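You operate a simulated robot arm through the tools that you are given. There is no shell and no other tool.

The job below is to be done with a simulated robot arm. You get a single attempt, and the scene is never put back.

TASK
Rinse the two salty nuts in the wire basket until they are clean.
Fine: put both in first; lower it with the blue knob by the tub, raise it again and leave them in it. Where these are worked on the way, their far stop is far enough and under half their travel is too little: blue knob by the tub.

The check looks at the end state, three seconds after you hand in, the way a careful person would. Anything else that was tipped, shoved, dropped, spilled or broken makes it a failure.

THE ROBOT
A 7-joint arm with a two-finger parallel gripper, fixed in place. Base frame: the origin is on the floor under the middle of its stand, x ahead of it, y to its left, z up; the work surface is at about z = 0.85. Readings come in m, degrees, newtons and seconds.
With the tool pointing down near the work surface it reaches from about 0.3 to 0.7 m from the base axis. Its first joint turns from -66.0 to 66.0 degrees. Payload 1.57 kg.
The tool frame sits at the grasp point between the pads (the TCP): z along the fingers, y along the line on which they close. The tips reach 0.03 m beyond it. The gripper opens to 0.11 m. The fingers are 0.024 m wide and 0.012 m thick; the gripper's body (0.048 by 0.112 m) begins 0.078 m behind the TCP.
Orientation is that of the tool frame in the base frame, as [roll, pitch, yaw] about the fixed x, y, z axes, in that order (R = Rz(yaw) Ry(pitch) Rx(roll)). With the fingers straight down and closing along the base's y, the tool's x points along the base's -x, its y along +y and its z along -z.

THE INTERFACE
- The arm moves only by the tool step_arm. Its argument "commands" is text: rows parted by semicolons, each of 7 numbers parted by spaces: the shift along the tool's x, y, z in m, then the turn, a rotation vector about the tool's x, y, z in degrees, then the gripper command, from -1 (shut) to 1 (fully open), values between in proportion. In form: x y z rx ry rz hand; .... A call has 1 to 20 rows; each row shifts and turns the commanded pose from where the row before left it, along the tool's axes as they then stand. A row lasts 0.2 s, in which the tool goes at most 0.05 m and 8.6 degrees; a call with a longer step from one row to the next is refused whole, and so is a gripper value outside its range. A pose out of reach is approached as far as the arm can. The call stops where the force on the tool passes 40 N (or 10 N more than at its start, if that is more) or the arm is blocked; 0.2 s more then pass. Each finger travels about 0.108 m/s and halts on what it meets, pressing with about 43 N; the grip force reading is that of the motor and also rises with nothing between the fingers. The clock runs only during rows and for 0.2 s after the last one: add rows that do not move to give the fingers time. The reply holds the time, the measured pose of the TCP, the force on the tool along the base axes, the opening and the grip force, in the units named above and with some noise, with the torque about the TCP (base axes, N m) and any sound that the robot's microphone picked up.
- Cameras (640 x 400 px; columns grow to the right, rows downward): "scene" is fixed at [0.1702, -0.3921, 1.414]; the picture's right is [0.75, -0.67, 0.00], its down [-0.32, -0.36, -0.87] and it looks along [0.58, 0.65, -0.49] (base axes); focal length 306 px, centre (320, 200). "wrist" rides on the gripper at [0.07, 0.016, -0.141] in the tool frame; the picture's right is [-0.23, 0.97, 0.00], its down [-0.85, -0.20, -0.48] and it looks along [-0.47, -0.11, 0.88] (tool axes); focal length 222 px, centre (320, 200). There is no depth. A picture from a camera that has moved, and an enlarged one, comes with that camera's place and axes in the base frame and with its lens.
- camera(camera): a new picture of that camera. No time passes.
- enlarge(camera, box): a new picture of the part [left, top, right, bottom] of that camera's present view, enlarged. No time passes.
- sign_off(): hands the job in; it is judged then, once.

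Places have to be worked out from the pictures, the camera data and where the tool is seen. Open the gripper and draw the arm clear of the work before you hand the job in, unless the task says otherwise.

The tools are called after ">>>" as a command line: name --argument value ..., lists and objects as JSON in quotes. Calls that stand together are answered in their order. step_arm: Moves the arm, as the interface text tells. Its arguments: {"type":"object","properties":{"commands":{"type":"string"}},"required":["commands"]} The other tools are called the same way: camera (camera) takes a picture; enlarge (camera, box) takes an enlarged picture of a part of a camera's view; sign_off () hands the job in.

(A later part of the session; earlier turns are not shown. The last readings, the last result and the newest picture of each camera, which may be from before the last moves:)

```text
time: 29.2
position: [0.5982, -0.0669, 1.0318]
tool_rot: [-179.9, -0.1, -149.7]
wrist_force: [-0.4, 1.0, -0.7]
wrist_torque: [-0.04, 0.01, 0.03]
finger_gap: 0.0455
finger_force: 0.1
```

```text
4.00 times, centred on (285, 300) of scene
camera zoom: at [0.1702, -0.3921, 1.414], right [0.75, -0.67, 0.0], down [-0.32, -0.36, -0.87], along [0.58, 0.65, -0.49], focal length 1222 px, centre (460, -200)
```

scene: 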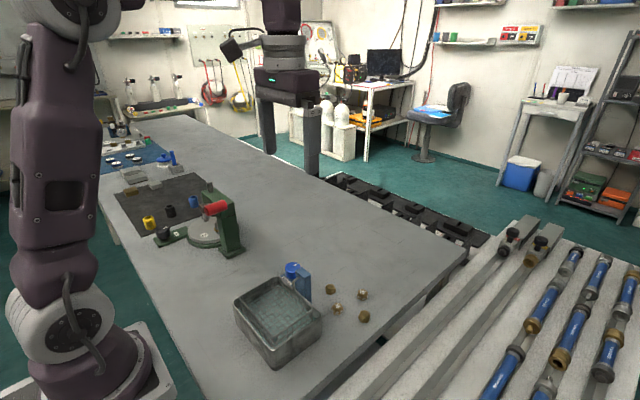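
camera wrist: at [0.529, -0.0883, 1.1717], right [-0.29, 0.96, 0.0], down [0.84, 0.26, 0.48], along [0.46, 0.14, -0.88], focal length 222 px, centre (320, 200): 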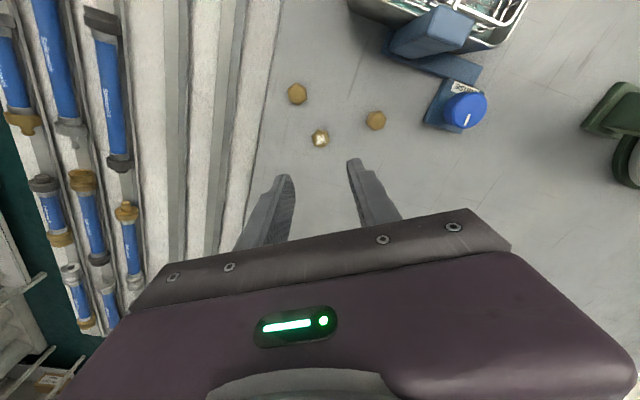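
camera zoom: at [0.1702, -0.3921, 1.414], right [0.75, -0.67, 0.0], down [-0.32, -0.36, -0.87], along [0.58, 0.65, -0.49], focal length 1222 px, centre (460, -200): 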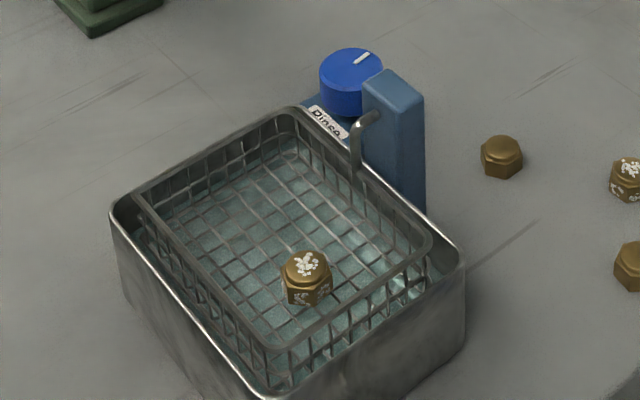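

S1 is standing in the basket. I zoom on S2 to check its position and the hex angle relative to the tool.

>>> enlarge --camera "wrist" --box '[300, 125, 340, 150]'

```text
16.00 times, centred on (320, 138) of wrist
camera zoom: at [0.529, -0.0883, 1.1717], right [-0.29, 0.96, 0.0], down [0.84, 0.26, 0.48], along [0.46, 0.14, -0.88], focal length 3554 px, centre (320, 1200)
```

zoom: 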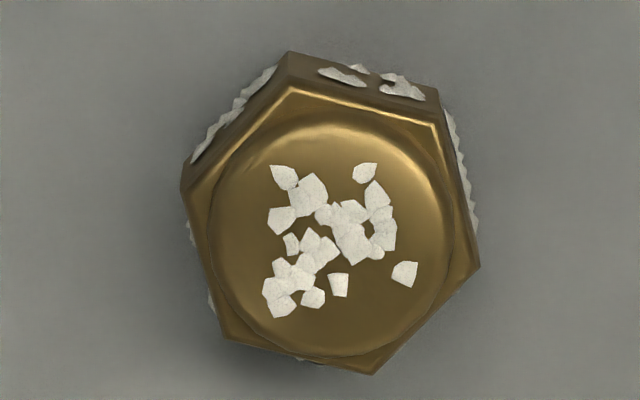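

S2 is about 2 mm from the tool axis and about 2° off. I correct that and descend to grasp height.

>>> step_arm --commands "-0.0021 0.0006 0 0 0 -2 -0.18; 0 0 0.04 0 0 0 -0.18; 0 0 0.04 0 0 0 -0.18; 0 0 0.035 0 0 0 -0.18; 0 0 0.02 0 0 0 -0.18; 0 0 0.01 0 0 0 -0.18; 0 0 0.0045 0 0 0 -0.18; 0 0 0 0 0 0 -0.18; 0 0 0 0 0 0 -0.18"

>>> enlarge --camera "wrist" --box '[240, 120, 400, 240]'

>>> enlarge --camera "scene" --box '[320, 260, 400, 330]'

```text
time: 31.2
position: [0.5994, -0.066, 0.8815]
tool_rot: [-179.9, -0.1, -147.8]
wrist_force: [-0.3, 0.1, -0.1]
wrist_torque: [-0.02, -0.01, 0.01]
finger_gap: 0.0451
finger_force: 0.1
```

```text
3.33 times, centred on (320, 180) of wrist
camera zoom: at [0.531, -0.0899, 1.0218], right [-0.33, 0.95, 0.0], down [0.83, 0.29, 0.48], along [0.45, 0.16, -0.88], focal length 740 px, centre (320, 267)
```

zoom: 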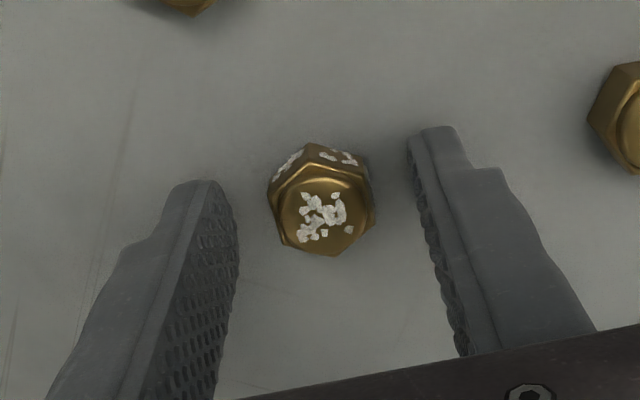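

```text
5.71 times, centred on (360, 295) of scene
camera zoom: at [0.1702, -0.3921, 1.414], right [0.75, -0.67, 0.0], down [-0.32, -0.36, -0.87], along [0.58, 0.65, -0.49], focal length 1746 px, centre (91, -343)
```

zoom: 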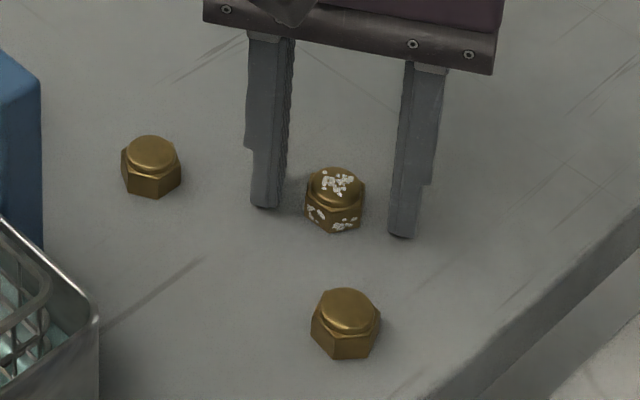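

The view matches the successful S1 grasp. I go 1 mm lower, close, and hold the squeeze before a slow lift.

>>> step_arm --commands "0 0 0.001 0 0 0 -0.4; 0 0 0 0 0 0 -0.7; 0 0 0 0 0 0 -1; 0 0 0 0 0 0 -1; 0 0 0 0 0 0 -1; 0 0 0 0 0 0 -1; 0 0 0 0 0 0 -1; 0 0 0 0 0 0 -1; 0 0 0 0 0 0 -1; 0 0 -0.002 0 0 0 -1; 0 0 -0.002 0 0 0 -1; 0 0 -0.002 0 0 0 -1; 0 0 -0.002 0 0 0 -1"

>>> enlarge --camera "scene" --box '[320, 260, 400, 330]'

```text
time: 34.0
position: [0.5998, -0.0653, 0.8883]
tool_rot: [179.9, 0.0, -147.8]
wrist_force: [0.3, -0.7, -0.3]
wrist_torque: [-0.01, -0.03, 0.02]
finger_gap: 0.0221
finger_force: 35.2
```

```text
5.71 times, centred on (360, 295) of scene
camera zoom: at [0.1702, -0.3921, 1.4139], right [0.75, -0.67, 0.0], down [-0.32, -0.36, -0.87], along [0.58, 0.65, -0.49], focal length 1746 px, centre (91, -343)
```

zoom: 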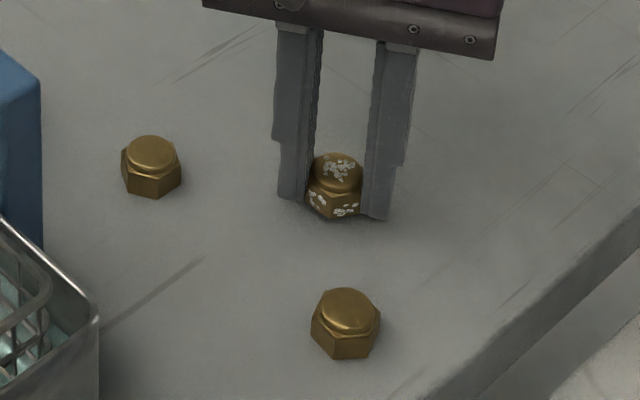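

S2 is held at 22.1 mm and off the table. I lift it gently to about 1.03.

>>> step_arm --commands "0 0 -0.004 0 0 0 -1; 0 0 -0.006 0 0 0 -1; 0 0 -0.008 0 0 0 -1; 0 0 -0.01 0 0 0 -1; 0 0 -0.01 0 0 0 -1; 0 0 -0.01 0 0 0 -1; 0 0 -0.01 0 0 0 -1; 0 0 -0.01 0 0 0 -1; 0 0 -0.01 0 0 0 -1; 0 0 -0.01 0 0 0 -1; 0 0 -0.01 0 0 0 -1; 0 0 -0.01 0 0 0 -1; 0 0 -0.01 0 0 0 -1; 0 0 -0.01 0 0 0 -1; 0 0 -0.008 0 0 0 -1; 0 0 -0.004 0 0 0 -1; 0 0 -0.002 0 0 0 -1"

>>> enlarge --camera "wrist" --box '[240, 120, 400, 240]'

```text
time: 37.6
position: [0.6006, -0.0652, 1.0304]
tool_rot: [-180.0, 0.1, -147.7]
wrist_force: [-0.5, 0.6, -1.0]
wrist_torque: [-0.01, -0.01, -0.01]
finger_gap: 0.0222
finger_force: 35.6
```

```text
3.33 times, centred on (320, 180) of wrist
camera zoom: at [0.531, -0.0896, 1.1708], right [-0.33, 0.95, 0.0], down [0.83, 0.29, 0.48], along [0.45, 0.16, -0.88], focal length 740 px, centre (320, 267)
```

zoom: 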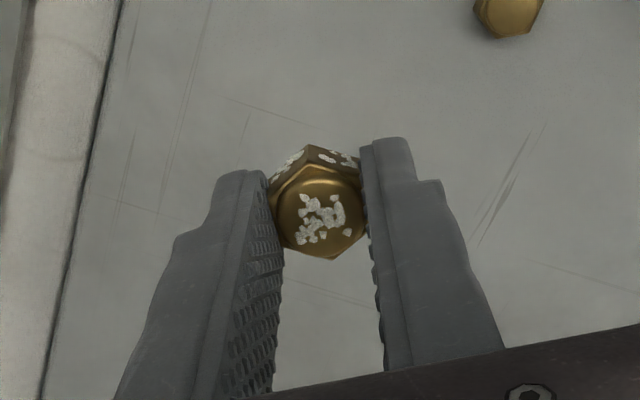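

S2 is held firmly at 1.03. I turn the tool back so the closing axis lies along base y.

>>> step_arm --commands "0 0 0 0 0 2 -1; 0 0 0 0 0 4 -1; 0 0 0 0 0 4 -1; 0 0 0 0 0 4 -1; 0 0 0 0 0 4 -1; 0 0 0 0 0 4 -1; 0 0 0 0 0 4 -1; 0 0 0 0 0 4 -1; 0 0 0 0 0 2.2 -1; 0 0 0 0 0 0 -1"

```text
time: 39.8
position: [0.5992, -0.0656, 1.0304]
tool_rot: [179.9, 0.1, 180.0]
wrist_force: [-0.3, -0.4, -0.1]
wrist_torque: [-0.01, 0.01, 0.04]
finger_gap: 0.0222
finger_force: 34.9
```

The tool is square again with S2 still held. I carry it over the basket to about (0.393, 0.024).

>>> step_arm --commands "0.0041 0.0018 0 0 0 0 -1; 0.0083 0.0036 0 0 0 0 -1; 0.0124 0.0054 0 0 0 0 -1; 0.01346 0.00582 0 0 0 0 -1; 0.01346 0.00582 0 0 0 0 -1; 0.01346 0.00582 0 0 0 0 -1; 0.01346 0.00582 0 0 0 0 -1; 0.01346 0.00582 0 0 0 0 -1; 0.01346 0.00582 0 0 0 0 -1; 0.01346 0.00582 0 0 0 0 -1; 0.01346 0.00582 0 0 0 0 -1; 0.01346 0.00582 0 0 0 0 -1; 0.01346 0.00582 0 0 0 0 -1; 0.01346 0.00582 0 0 0 0 -1; 0.01346 0.00582 0 0 0 0 -1; 0.01035 0.0045 0 0 0 0 -1; 0.0062 0.0027 0 0 0 0 -1; 0.0041 0.0018 0 0 0 0 -1; 0 0 0 0 0 0 -1"

>>> enlarge --camera "wrist" --box '[220, 80, 440, 220]'

>>> enlarge --camera "scene" --box '[210, 220, 370, 360]'

```text
time: 43.8
position: [0.3906, 0.0242, 1.0298]
tool_rot: [-180.0, -0.1, -180.0]
wrist_force: [-0.1, 1.1, -1.3]
wrist_torque: [0.0, -0.03, 0.01]
finger_gap: 0.0223
finger_force: 35.2
```

```text
2.86 times, centred on (330, 150) of wrist
camera zoom: at [0.3208, 0.0394, 1.1706], right [0.23, 0.97, 0.0], down [0.85, -0.2, 0.48], along [0.47, -0.11, -0.88], focal length 635 px, centre (291, 343)
```

zoom: 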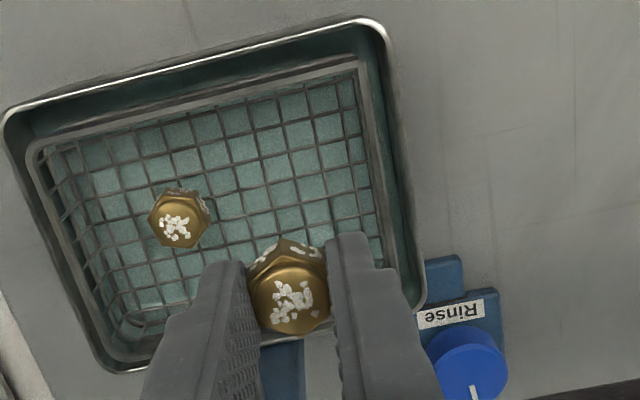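

```text
2.86 times, centred on (290, 290) of scene
camera zoom: at [0.1702, -0.3921, 1.4139], right [0.75, -0.67, 0.0], down [-0.32, -0.36, -0.87], along [0.58, 0.65, -0.49], focal length 873 px, centre (406, -57)
```

zoom: 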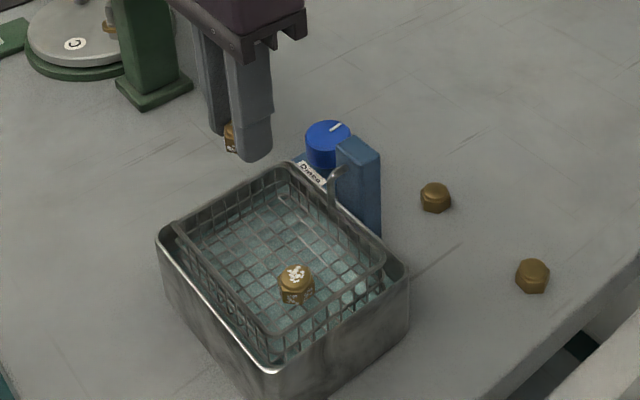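

S1 still sits at about (0.391, -0.025) in the basket. I shift S2 by 3 mm away from the rim and lower it to z≈0.932.

>>> step_arm --commands "-0.001 -0.003 0.005 0 0 0 -1; 0 0 0.008 0 0 0 -1; 0 0 0.01 0 0 0 -1; 0 0 0.01 0 0 0 -1; 0 0 0.01 0 0 0 -1; 0 0 0.01 0 0 0 -1; 0 0 0.01 0 0 0 -1; 0 0 0.01 0 0 0 -1; 0 0 0.01 0 0 0 -1; 0 0 0.007 0 0 0 -1; 0 0 0.004 0 0 0 -1; 0 0 0.002 0 0 0 -1; 0 0 0 0 0 0 -1"

>>> enlarge --camera "wrist" --box '[220, 80, 440, 220]'

>>> enlarge --camera "scene" --box '[230, 240, 340, 340]'

```text
time: 46.6
position: [0.3924, 0.0223, 0.9351]
tool_rot: [-179.9, 0.0, -179.9]
wrist_force: [0.8, -0.8, 0.3]
wrist_torque: [0.02, 0.04, -0.02]
finger_gap: 0.0221
finger_force: 34.7
```

```text
2.86 times, centred on (330, 150) of wrist
camera zoom: at [0.3224, 0.0364, 1.0747], right [0.23, 0.97, 0.0], down [0.85, -0.2, 0.48], along [0.47, -0.11, -0.88], focal length 635 px, centre (291, 343)
```

zoom: 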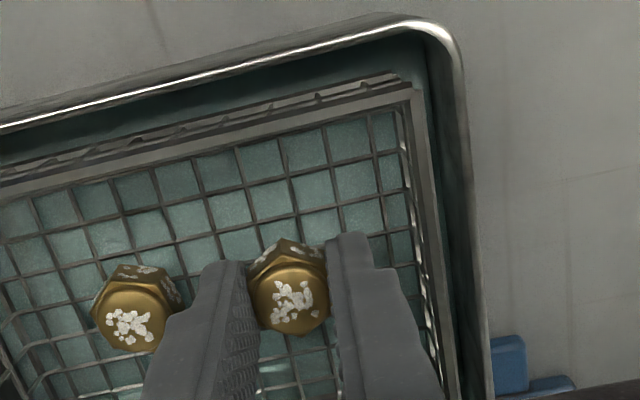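

```text
4.00 times, centred on (285, 290) of scene
camera zoom: at [0.1702, -0.3921, 1.414], right [0.75, -0.67, 0.0], down [-0.32, -0.36, -0.87], along [0.58, 0.65, -0.49], focal length 1222 px, centre (460, -160)
```

zoom: 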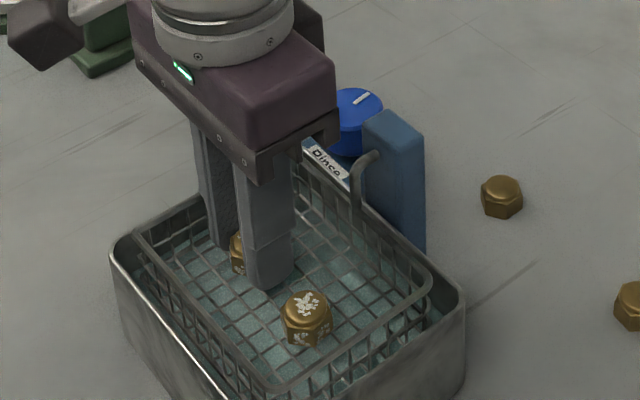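

Fingers clear both S1 and the rim. I descend in 1 mm steps until contact.

>>> step_arm --commands "0 0 0.0015 0 0 0 -1; 0 0 0.0015 0 0 0 -1; 0 0 0.001 0 0 0 -1; 0 0 0.001 0 0 0 -1; 0 0 0.001 0 0 0 -1"

```text
time: 47.8
position: [0.3926, 0.0205, 0.9286]
tool_rot: [179.9, 0.0, -179.9]
wrist_force: [-0.4, -0.3, -1.1]
wrist_torque: [-0.02, 0.04, 0.02]
finger_gap: 0.0225
finger_force: 34.7
```

No contact yet at 0.929. I go 3 mm more.

>>> step_arm --commands "0 0 0.001 0 0 0 -1; 0 0 0.001 0 0 0 -1; 0 0 0.0008 0 0 0 -1"

```text
time: 48.6
position: [0.3917, 0.0204, 0.9258]
tool_rot: [180.0, 0.0, 180.0]
wrist_force: [-0.3, 0.2, 2.8]
wrist_torque: [0.04, -0.01, 0.03]
finger_gap: 0.0223
finger_force: 35.1
```

Contact reads +2.8 N at the same height as before. I open to about 31 mm to release S2, then lift straight up.

>>> step_arm --commands "0 0 0 0 0 0 -0.55; 0 0 0 0 0 0 -0.5; 0 0 0 0 0 0 -0.45; 0 0 0 0 0 0 -0.45; 0 0 0 0 0 0 -0.45"

>>> enlarge --camera "wrist" --box '[220, 80, 440, 220]'

```text
time: 49.8
position: [0.3946, 0.0209, 0.9244]
tool_rot: [180.0, 0.0, -179.9]
wrist_force: [-0.3, -0.2, 0.4]
wrist_torque: [-0.01, -0.03, 0.01]
finger_gap: 0.0303
finger_force: 0.1
```

```text
2.86 times, centred on (330, 150) of wrist
camera zoom: at [0.3223, 0.0365, 1.066], right [0.23, 0.97, 0.0], down [0.85, -0.2, 0.48], along [0.47, -0.11, -0.88], focal length 635 px, centre (291, 343)
```

zoom: 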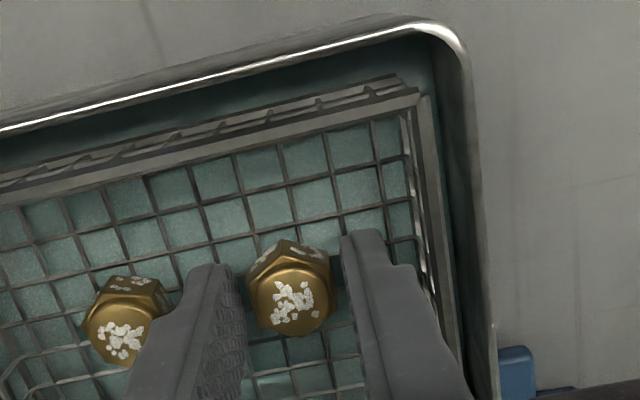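

S2 is released and stands in the basket beside S1. I lift clear and move above the knob at about (0.507, 0.087) for a closer look.

>>> step_arm --commands "0 0 -0.005 0 0 0 -0.45; 0 0 -0.02 0 0 0 -0.45; 0 0 -0.03 0 0 0 -0.45; 0 0 -0.03 0 0 0 -0.3; 0 0 -0.022 0 0 0 0; -0.038 0.022 0 0 0 0 0.2; -0.038 0.022 0 0 0 0 0.2; -0.038 0.022 0 0 0 0 0.2; 0 0 0 0 0 0 0.2"

>>> camera --camera "wrist"

>>> enlarge --camera "wrist" --box '[270, 100, 370, 180]'

>>> enlarge --camera "scene" --box '[230, 240, 340, 350]'

```text
time: 51.8
position: [0.507, 0.0876, 1.0331]
tool_rot: [180.0, 0.0, 180.0]
wrist_force: [-0.2, 0.1, 0.0]
wrist_torque: [-0.01, -0.02, 0.01]
finger_gap: 0.066
finger_force: 0.1
```

```text
taken
camera wrist: at [0.436, 0.103, 1.1737], right [0.23, 0.97, 0.0], down [0.86, -0.2, 0.48], along [0.47, -0.11, -0.88], focal length 222 px, centre (320, 200)
```

wrist: 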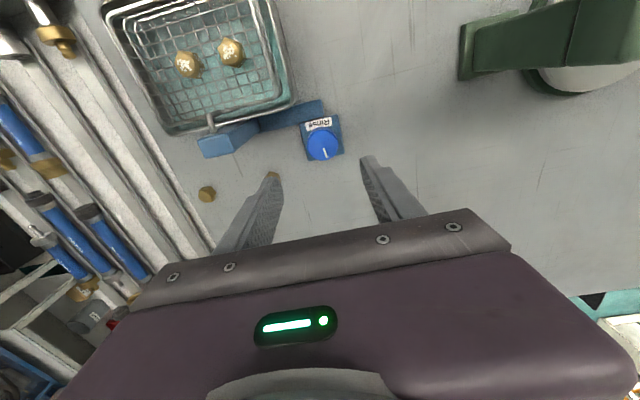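

```text
5.00 times, centred on (320, 140) of wrist
camera zoom: at [0.436, 0.103, 1.1737], right [0.23, 0.97, 0.0], down [0.86, -0.2, 0.48], along [0.47, -0.11, -0.88], focal length 1111 px, centre (320, 500)
```

zoom: 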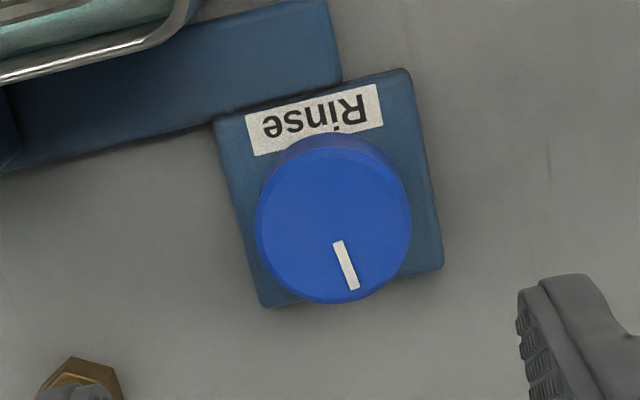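

```text
3.64 times, centred on (285, 295) of scene
camera zoom: at [0.1702, -0.3921, 1.414], right [0.75, -0.67, 0.0], down [-0.32, -0.36, -0.87], along [0.58, 0.65, -0.49], focal length 1111 px, centre (447, -146)
```

zoom: 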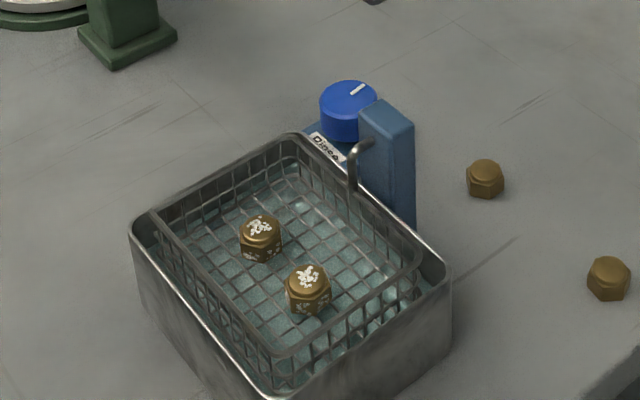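

Both nuts stand in the basket. The knob centre looks to be near (0.5095, 0.090), about 38 mm across, with its top at z≈0.895 and its plate at about 0.86. I descend around it with the gripper at about 60 mm.

>>> step_arm --commands "-0.0025 0.0025 0 0 0 0 0.1; 0 0 0.04 0 0 0 0.1; 0 0 0.04 0 0 0 0.1; 0 0 0.03 0 0 0 0.1; 0 0 0.012 0 0 0 0.1; 0 0 0.005 0 0 0 0.1; 0 0 0 0 0 0 0.1"

>>> camera --camera "wrist"

>>> enlarge --camera "scene" --box '[250, 220, 350, 300]'

```text
time: 53.4
position: [0.5096, 0.0895, 0.9057]
tool_rot: [180.0, 0.0, 180.0]
wrist_force: [0.1, -0.2, -0.9]
wrist_torque: [0.02, 0.0, -0.04]
finger_gap: 0.0606
finger_force: 0.0
```

```text
taken
camera wrist: at [0.4392, 0.1051, 1.0461], right [0.23, 0.97, 0.0], down [0.85, -0.2, 0.48], along [0.47, -0.11, -0.88], focal length 222 px, centre (320, 200)
```

wrist: 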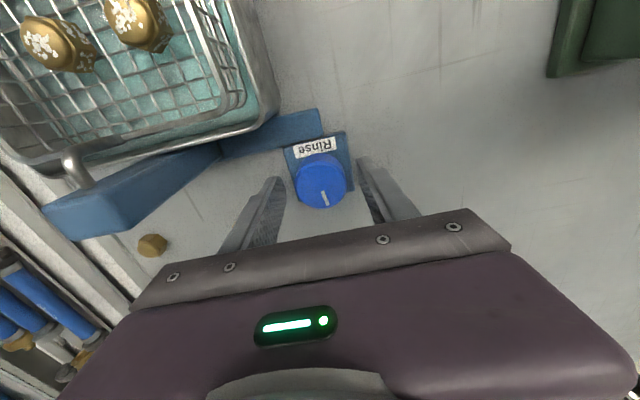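

```text
5.00 times, centred on (300, 260) of scene
camera zoom: at [0.1702, -0.3921, 1.414], right [0.75, -0.67, 0.0], down [-0.32, -0.36, -0.87], along [0.58, 0.65, -0.49], focal length 1528 px, centre (420, -100)
```

zoom: 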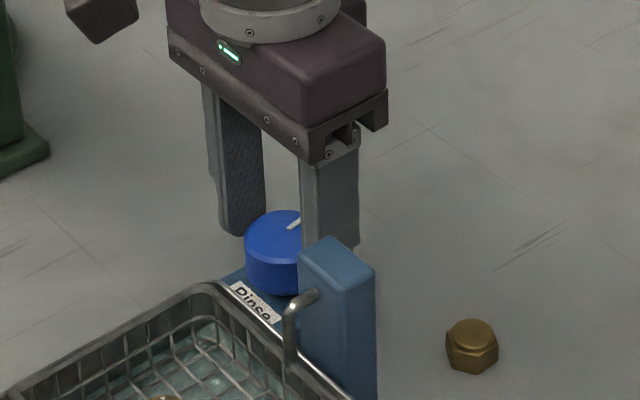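

I zoom on the knob between the fingers to check centring before gripping.

>>> enlarge --camera "wrist" --box '[260, 120, 380, 220]'

```text
4.00 times, centred on (320, 170) of wrist
camera zoom: at [0.4392, 0.1051, 1.0461], right [0.23, 0.97, 0.0], down [0.85, -0.2, 0.48], along [0.47, -0.11, -0.88], focal length 888 px, centre (320, 320)
```

zoom: 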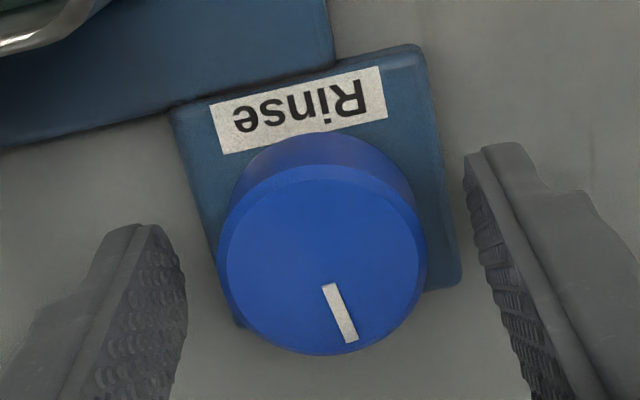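

The knob is centred between the pads within about 1 mm. I close on it and let the grip settle.

>>> step_arm --commands "0 0 0 0 0 0 -0.3; 0 0 0 0 0 0 -0.6; 0 0 0 0 0 0 -1; 0 0 0 0 0 0 -1; 0 0 0 0 0 0 -1; 0 0 0 0 0 0 -1"

```text
time: 54.8
position: [0.5099, 0.0916, 0.9056]
tool_rot: [-179.9, 0.0, -179.9]
wrist_force: [0.9, 6.3, -5.3]
wrist_torque: [0.14, -0.09, -0.02]
finger_gap: 0.0388
finger_force: 44.4
```

The grip on the knob is firm, with a slight +y side load, so I shift 1.5 mm to relieve it. Then I try a small clockwise turn (seen from above) and watch the torque.

>>> step_arm --commands "0 0.0015 0 0 0 0 -1; 0 0 0 0 0 3 -1; 0 0 0 0 0 4 -1; 0 0 0 0 0 4 -1; 0 0 0 0 0 4 -1"

>>> camera --camera "wrist"

>>> enlarge --camera "scene" --box '[220, 230, 350, 350]'

```text
time: 56.0
position: [0.5094, 0.0893, 0.9063]
tool_rot: [180.0, 0.1, 165.1]
wrist_force: [2.0, -10.6, -2.7]
wrist_torque: [-0.22, -0.18, 1.15]
finger_gap: 0.0392
finger_force: 44.5
```

```text
taken
camera wrist: at [0.446, 0.1232, 1.0463], right [0.47, 0.88, 0.0], down [0.77, -0.41, 0.48], along [0.42, -0.23, -0.88], focal length 222 px, centre (320, 200)
```

wrist: 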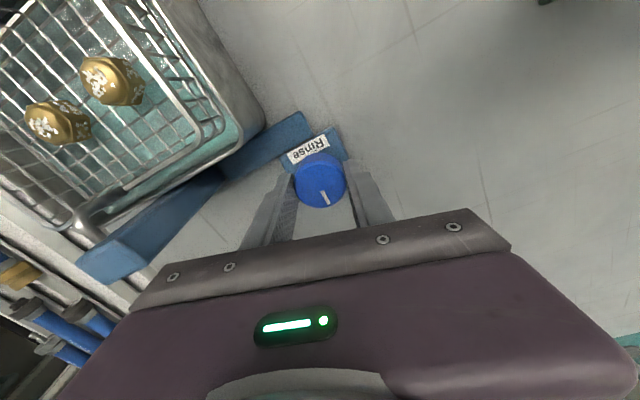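

```text
3.33 times, centred on (285, 290) of scene
camera zoom: at [0.1703, -0.3924, 1.4139], right [0.75, -0.67, 0.0], down [-0.32, -0.36, -0.87], along [0.58, 0.65, -0.49], focal length 1018 px, centre (437, -100)
```

zoom: 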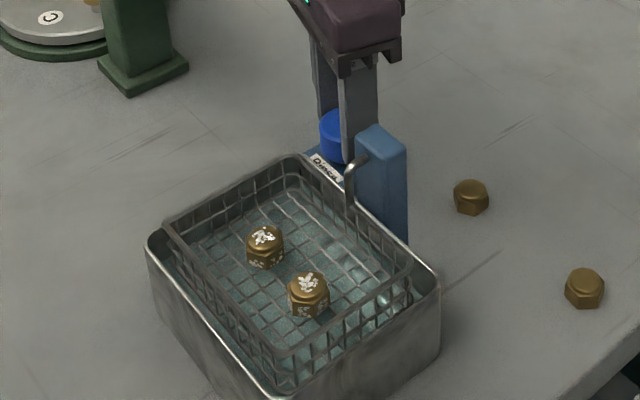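

The torque about z is +1.15 N m, so the knob resists this way. I check whether the mark moved with the tool.

>>> enlarge --camera "wrist" --box '[260, 120, 380, 220]'

```text
4.00 times, centred on (320, 170) of wrist
camera zoom: at [0.446, 0.1232, 1.0463], right [0.47, 0.88, 0.0], down [0.77, -0.41, 0.48], along [0.42, -0.23, -0.88], focal length 888 px, centre (320, 320)
```

zoom: 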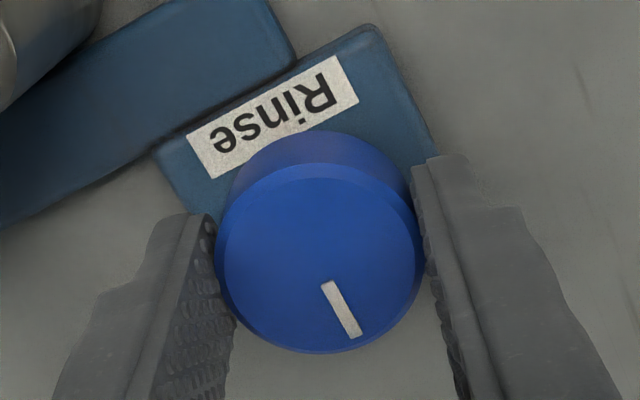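

The mark turned about 9° with the tool while the tool turned 15°. I take the same basket zoom as at the start, to see whether the basket has moved.

>>> enlarge --camera "scene" --box '[228, 265, 328, 370]'

```text
3.81 times, centred on (278, 318) of scene
camera zoom: at [0.1703, -0.3924, 1.4139], right [0.75, -0.67, 0.0], down [-0.32, -0.36, -0.87], along [0.58, 0.65, -0.49], focal length 1164 px, centre (480, -248)
```

zoom: 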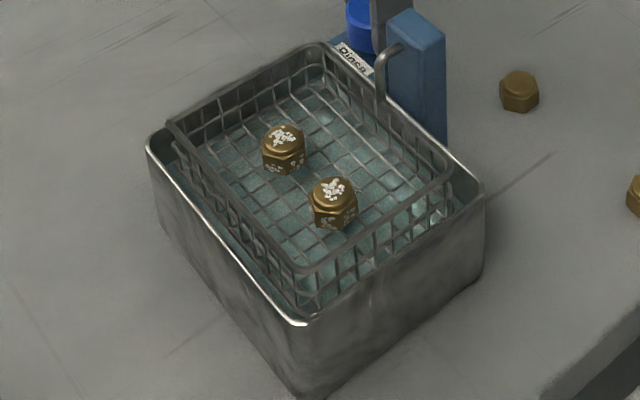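

The basket hasn't moved, so clockwise is likely against a stop. I turn back and go about 12° counter-clockwise, watching the torque.

>>> step_arm --commands "0 0 0 0 0 -5 -1; 0 0 0 0 0 -5 -1; 0 0 0 0 0 -5 -1; 0 0 0 0 0 -4 -1; 0 0 0 0 0 -4 -1; 0 0 0 0 0 -4 -1"

>>> enlarge --camera "wrist" --box '[260, 120, 380, 220]'

>>> enlarge --camera "scene" --box '[228, 265, 328, 370]'

```text
time: 57.4
position: [0.5096, 0.0897, 0.9058]
tool_rot: [179.9, 0.1, -167.9]
wrist_force: [9.8, -19.5, 15.3]
wrist_torque: [-0.56, -0.32, -0.02]
finger_gap: 0.0393
finger_force: 45.2
```

```text
4.00 times, centred on (320, 170) of wrist
camera zoom: at [0.4373, 0.0907, 1.0462], right [0.02, 1.0, 0.0], down [0.88, -0.02, 0.48], along [0.48, -0.01, -0.88], focal length 888 px, centre (320, 320)
```

zoom: 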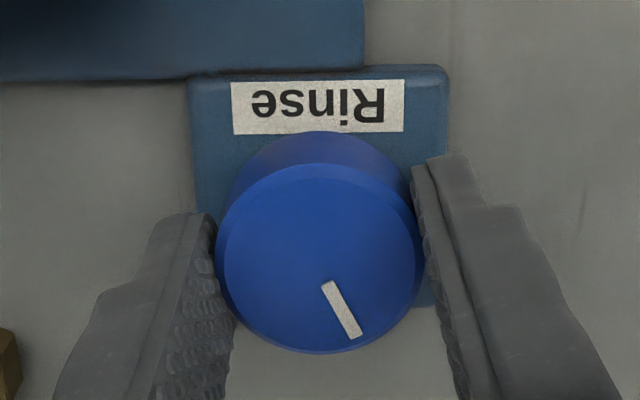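

```text
3.81 times, centred on (278, 318) of scene
camera zoom: at [0.1701, -0.3926, 1.4138], right [0.75, -0.67, 0.0], down [-0.32, -0.36, -0.87], along [0.58, 0.65, -0.49], focal length 1164 px, centre (480, -248)
```

zoom: 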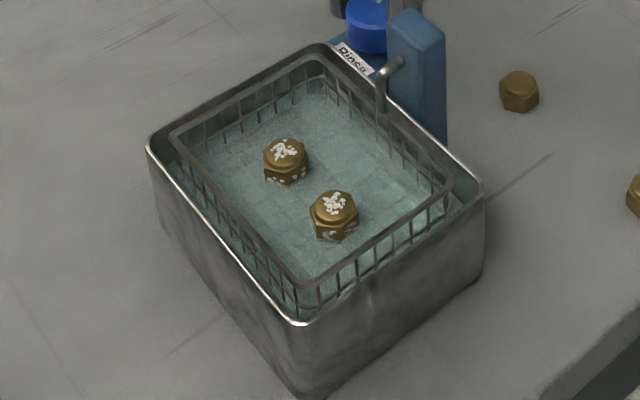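

The basket is sinking, so counter-clockwise lowers it. I relieve the side load by 1.5 mm and keep turning counter-clockwise.

>>> step_arm --commands "0 -0.0015 -0.0005 0 0 0 -1; 0 0 0 0 0 -4 -1; 0 0 0 0 0 -4 -1; 0 0 0 0 0 -4 -1; 0 0 0 0 0 -4 -1"

>>> enlarge --camera "wrist" --box '[260, 120, 380, 220]'

>>> enlarge --camera "scene" --box '[228, 265, 328, 370]'

```text
time: 58.6
position: [0.5099, 0.0897, 0.906]
tool_rot: [180.0, 0.1, -151.9]
wrist_force: [12.0, -2.6, -7.7]
wrist_torque: [0.44, -0.56, -0.05]
finger_gap: 0.039
finger_force: 44.5
```

```text
4.00 times, centred on (320, 170) of wrist
camera zoom: at [0.4399, 0.0706, 1.0463], right [-0.26, 0.97, 0.0], down [0.85, 0.23, 0.48], along [0.46, 0.12, -0.88], focal length 888 px, centre (320, 320)
```

zoom: 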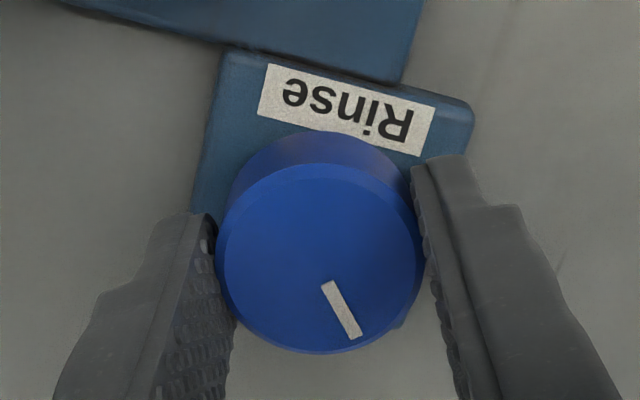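

```text
3.81 times, centred on (278, 318) of scene
camera zoom: at [0.1706, -0.3922, 1.4139], right [0.75, -0.67, 0.0], down [-0.32, -0.36, -0.87], along [0.58, 0.65, -0.49], focal length 1164 px, centre (480, -248)
```

zoom: 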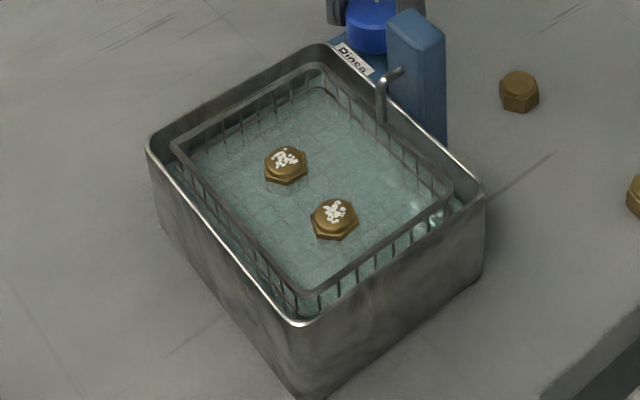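

The knob follows the tool and the nuts are sinking into the water. I continue counter-clockwise another 20°.

>>> step_arm --commands "-0.0007 -0.0004 0 0 0 -4 -1; 0 0 0 0 0 -4 -1; 0 0 0 0 0 -4 -1; 0 0 0 0 0 -4 -1; 0 0 0 0 0 -4 -1"

>>> enlarge --camera "scene" --box '[228, 265, 328, 370]'

```text
time: 59.8
position: [0.5101, 0.0896, 0.9057]
tool_rot: [179.9, 0.0, -131.9]
wrist_force: [2.7, 5.4, -11.6]
wrist_torque: [-0.21, 0.1, 0.0]
finger_gap: 0.0391
finger_force: 45.0
```

```text
3.81 times, centred on (278, 318) of scene
camera zoom: at [0.1704, -0.3919, 1.414], right [0.75, -0.67, 0.0], down [-0.32, -0.36, -0.87], along [0.58, 0.65, -0.49], focal length 1164 px, centre (480, -248)
```

zoom: 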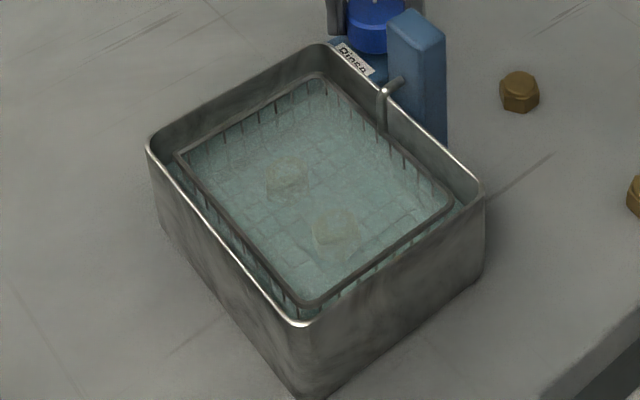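

The nuts are now under water and the torque is near zero, so it isn't at the stop yet. I keep turning toward the far stop.

>>> step_arm --commands "0 0 0 0 0 -4 -1; 0 0 0 0 0 -4 -1; 0 0 0 0 0 -4 -1; 0 0 0 0 0 -4 -1; 0 0 0 0 0 -4 -1"

>>> enlarge --camera "scene" --box '[228, 265, 328, 370]'

>>> enlarge --camera "wrist" --box '[260, 120, 380, 220]'

```text
time: 61.0
position: [0.5099, 0.0905, 0.904]
tool_rot: [179.9, 0.0, -111.9]
wrist_force: [-7.4, 9.7, -5.4]
wrist_torque: [-0.8, 0.42, -0.05]
finger_gap: 0.0395
finger_force: 45.2
```

```text
3.81 times, centred on (278, 318) of scene
camera zoom: at [0.1701, -0.3918, 1.414], right [0.75, -0.67, 0.0], down [-0.32, -0.36, -0.87], along [0.58, 0.65, -0.49], focal length 1164 px, centre (480, -248)
```

zoom: 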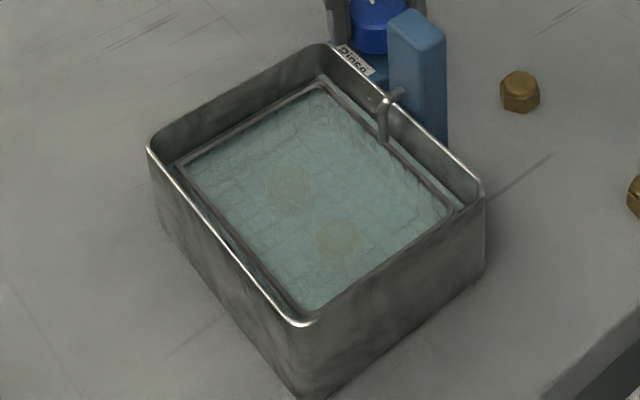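

```text
4.00 times, centred on (320, 170) of wrist
camera zoom: at [0.4682, 0.0306, 1.0464], right [-0.82, 0.57, 0.0], down [0.5, 0.72, 0.48], along [0.27, 0.39, -0.88], focal length 888 px, centre (320, 320)
```

zoom: 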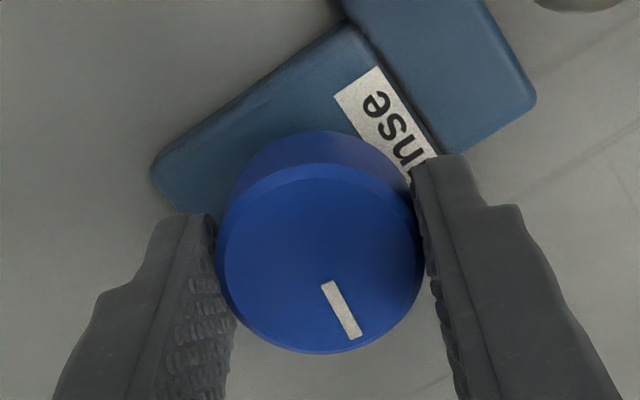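

The knob keeps following freely and the basket is deeper. I continue another 20° toward the far stop.

>>> step_arm --commands "0 0 0 0 0 -4 -1; 0 0 0 0 0 -4 -1; 0 0 0 0 0 -4 -1; 0 0 0 0 0 -4 -1; 0 0 0 0 0 -4 -1"

>>> enlarge --camera "scene" --box '[228, 265, 328, 370]'

>>> enlarge --camera "wrist" --box '[260, 120, 380, 220]'

```text
time: 62.2
position: [0.5102, 0.0896, 0.9067]
tool_rot: [180.0, 0.1, -91.9]
wrist_force: [-16.1, 7.6, 1.0]
wrist_torque: [-0.14, 0.01, -0.87]
finger_gap: 0.0397
finger_force: 44.3
```

```text
3.81 times, centred on (278, 318) of scene
camera zoom: at [0.1698, -0.3919, 1.4141], right [0.75, -0.67, 0.0], down [-0.32, -0.36, -0.87], along [0.58, 0.65, -0.49], focal length 1164 px, centre (480, -248)
```

zoom: 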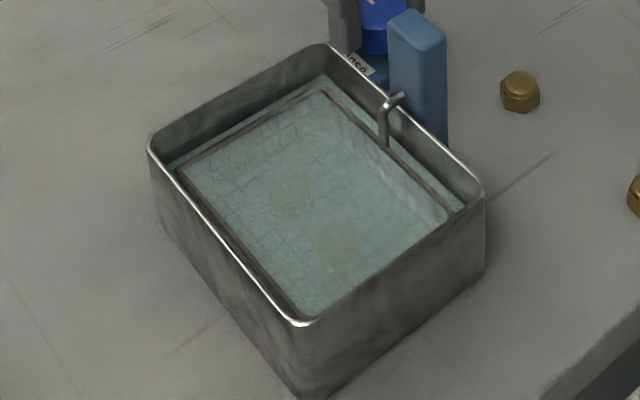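

```text
4.00 times, centred on (320, 170) of wrist
camera zoom: at [0.4906, 0.0196, 1.0469], right [-0.97, 0.26, 0.0], down [0.23, 0.85, 0.48], along [0.12, 0.46, -0.88], focal length 888 px, centre (320, 320)
```

zoom: 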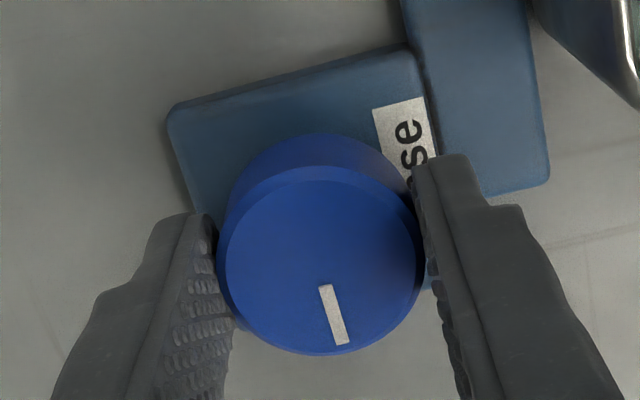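

Torque -0.87 N m and the small slip show the far stop after about 90° of travel, with both nuts fully submerged. I hold there for 2 s so they rinse.

>>> step_arm --commands "0 0 0 0 0 0 -1; 0 0 0 0 0 0 -1; 0 0 0 0 0 0 -1; 0 0 0 0 0 0 -1; 0 0 0 0 0 0 -1; 0 0 0 0 0 0 -1; 0 0 0 0 0 0 -1; 0 0 0 0 0 0 -1; 0 0 0 0 0 0 -1; 0 0 0 0 0 0 -1"

>>> enlarge --camera "scene" --box '[228, 265, 328, 370]'

```text
time: 64.4
position: [0.5102, 0.0892, 0.9054]
tool_rot: [180.0, 0.0, -92.0]
wrist_force: [-16.6, 2.0, 7.3]
wrist_torque: [0.13, 0.78, -0.48]
finger_gap: 0.0397
finger_force: 44.6
```

```text
3.81 times, centred on (278, 318) of scene
camera zoom: at [0.1697, -0.3921, 1.414], right [0.75, -0.67, 0.0], down [-0.32, -0.36, -0.87], along [0.58, 0.65, -0.49], focal length 1164 px, centre (480, -248)
```

zoom: 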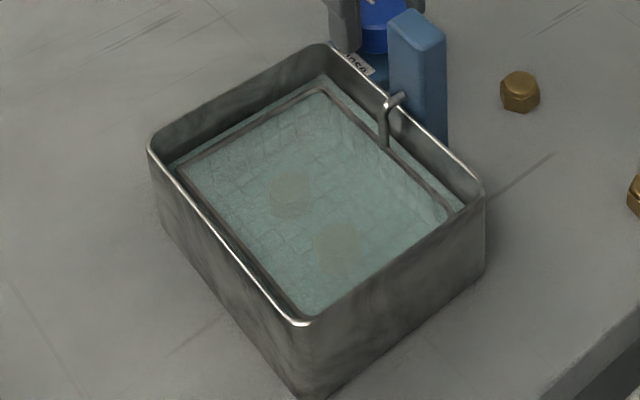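

The basket is fully down with both nuts under water. I turn back clockwise about 44°.

>>> step_arm --commands "0 0 0 0 0 2 -1; 0 0 0 0 0 4 -1; 0 0 0 0 0 4 -1; 0 0 0 0 0 4 -1; 0 0 0 0 0 4 -1; 0 0 0 0 0 4 -1; 0 0 0 0 0 4 -1; 0 0 0 0 0 4 -1; 0 0 0 0 0 4 -1; 0 0 0 0 0 4 -1; 0 0 0 0 0 4 -1; 0 0 0 0 0 2 -1"

>>> enlarge --camera "scene" --box '[228, 265, 328, 370]'

>>> enlarge --camera "wrist" --box '[260, 120, 380, 220]'

```text
time: 67.0
position: [0.5091, 0.0905, 0.9062]
tool_rot: [180.0, -0.1, -136.2]
wrist_force: [-26.0, -1.8, 9.1]
wrist_torque: [0.19, -0.2, 0.11]
finger_gap: 0.0397
finger_force: 44.7
```

```text
3.81 times, centred on (278, 318) of scene
camera zoom: at [0.1694, -0.3922, 1.414], right [0.75, -0.67, 0.0], down [-0.32, -0.36, -0.87], along [0.58, 0.65, -0.49], focal length 1164 px, centre (480, -248)
```

zoom: 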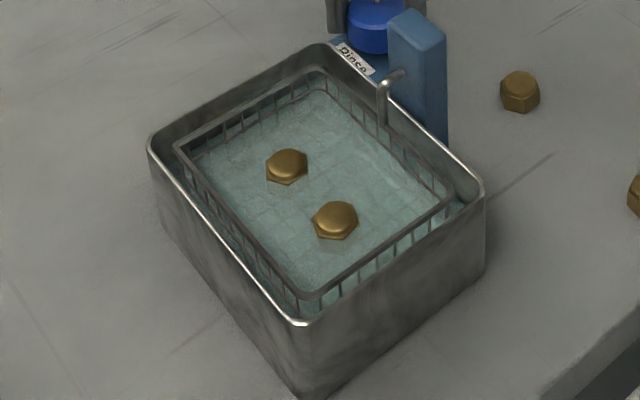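

```text
4.00 times, centred on (320, 170) of wrist
camera zoom: at [0.4474, 0.0523, 1.0468], right [-0.51, 0.86, 0.0], down [0.75, 0.45, 0.48], along [0.41, 0.24, -0.88], focal length 888 px, centre (320, 320)
```

zoom: 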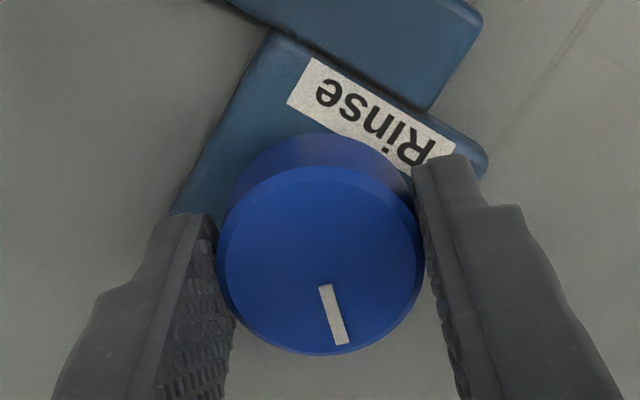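

Both nuts now look clean and the basket is rising. I relieve the 26 N side load with a 1.5 mm shift and keep turning clockwise toward the start.

>>> step_arm --commands "0.0011 0.001 0 0 0 0 -1; 0 0 0 0 0 4 -1; 0 0 0 0 0 4 -1; 0 0 0 0 0 4 -1; 0 0 0 0 0 4 -1; 0 0 0 0 0 4 -1; 0 0 0 0 0 4 -1"

>>> enlarge --camera "scene" --box '[228, 265, 328, 370]'

>>> enlarge --camera "wrist" --box '[260, 120, 380, 220]'

```text
time: 68.6
position: [0.5109, 0.0889, 0.9063]
tool_rot: [-180.0, 0.1, -160.1]
wrist_force: [-8.6, 3.4, -2.6]
wrist_torque: [-0.15, -0.78, 0.13]
finger_gap: 0.0395
finger_force: 44.9
```

```text
3.81 times, centred on (278, 318) of scene
camera zoom: at [0.17, -0.392, 1.414], right [0.75, -0.67, 0.0], down [-0.32, -0.36, -0.87], along [0.58, 0.65, -0.49], focal length 1164 px, centre (480, -248)
```

zoom: 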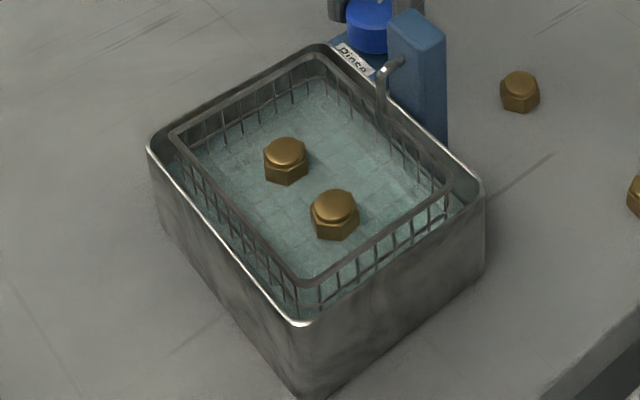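

```text
4.00 times, centred on (320, 170) of wrist
camera zoom: at [0.4374, 0.0806, 1.0467], right [-0.12, 0.99, 0.0], down [0.87, 0.1, 0.48], along [0.48, 0.06, -0.88], focal length 888 px, centre (320, 320)
```

zoom: 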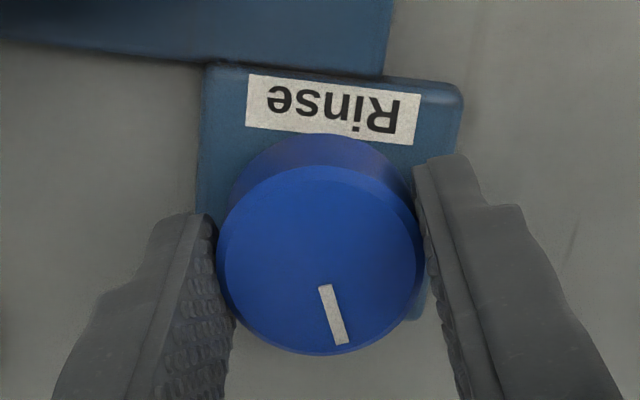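

Both nuts are clean and the basket is nearly up. I turn clockwise another 20° to bring the knob back to its starting stop.

>>> step_arm --commands "0 0 0 0 0 4 -1; 0 0 0 0 0 4 -1; 0 0 0 0 0 4 -1; 0 0 0 0 0 4 -1; 0 0 0 0 0 4 -1"

>>> enlarge --camera "scene" --box '[228, 265, 328, 370]'

>>> enlarge --camera "wrist" --box '[260, 120, 380, 220]'

```text
time: 69.8
position: [0.5099, 0.0897, 0.9049]
tool_rot: [179.9, 0.2, -180.0]
wrist_force: [1.5, 9.8, -3.8]
wrist_torque: [-0.3, 0.15, 0.12]
finger_gap: 0.0396
finger_force: 44.5
```

```text
3.81 times, centred on (278, 318) of scene
camera zoom: at [0.1703, -0.3918, 1.414], right [0.75, -0.67, 0.0], down [-0.32, -0.36, -0.87], along [0.58, 0.65, -0.49], focal length 1164 px, centre (480, -248)
```

zoom: 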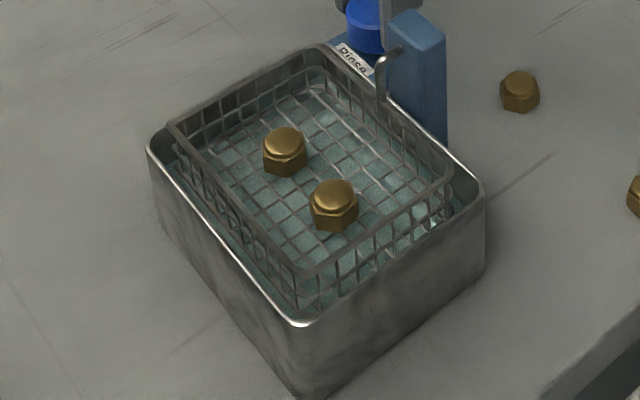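

```text
4.00 times, centred on (320, 170) of wrist
camera zoom: at [0.4386, 0.1055, 1.0467], right [0.23, 0.97, 0.0], down [0.85, -0.2, 0.48], along [0.47, -0.11, -0.88], focal length 888 px, centre (320, 320)
```

zoom: 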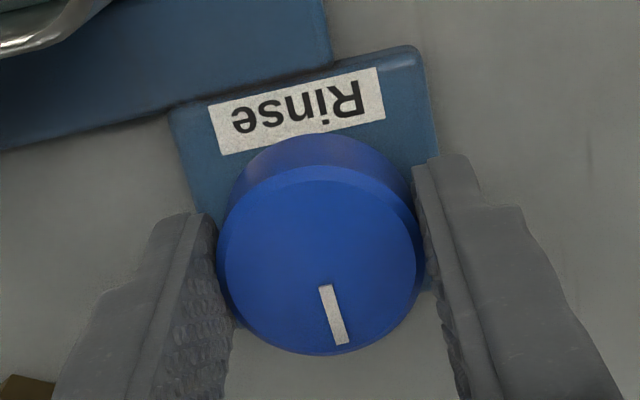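

The torque is still small, so I turn a few more degrees clockwise until the stop is felt.

>>> step_arm --commands "0 0 0 0 0 3 -1; 0 0 0 0 0 3 -1; 0 0 0 0 0 3 -1"

>>> enlarge --camera "scene" --box '[228, 265, 328, 370]'

>>> enlarge --camera "wrist" --box '[260, 120, 380, 220]'

```text
time: 70.6
position: [0.5085, 0.0904, 0.9063]
tool_rot: [179.9, 0.0, 170.9]
wrist_force: [-2.9, 12.6, 5.9]
wrist_torque: [0.23, 0.09, 0.43]
finger_gap: 0.0392
finger_force: 44.1
```

```text
3.81 times, centred on (278, 318) of scene
camera zoom: at [0.17, -0.3918, 1.4141], right [0.75, -0.67, 0.0], down [-0.32, -0.36, -0.87], along [0.58, 0.65, -0.49], focal length 1164 px, centre (480, -248)
```

zoom: 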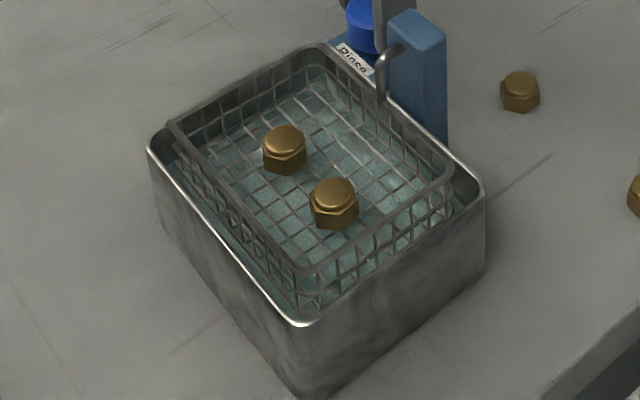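

```text
4.00 times, centred on (320, 170) of wrist
camera zoom: at [0.4415, 0.1164, 1.0466], right [0.38, 0.93, 0.0], down [0.81, -0.33, 0.48], along [0.44, -0.18, -0.88], focal length 888 px, centre (320, 320)
```

zoom: 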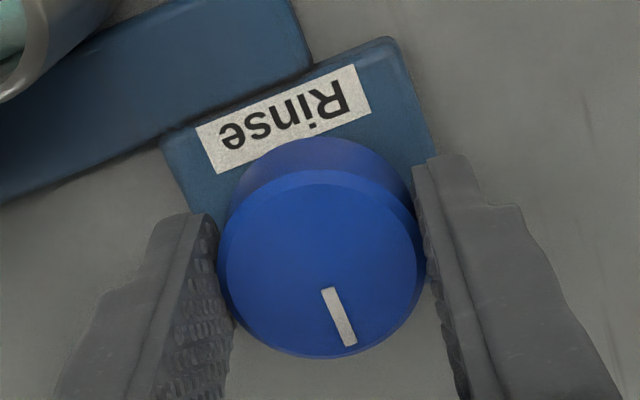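

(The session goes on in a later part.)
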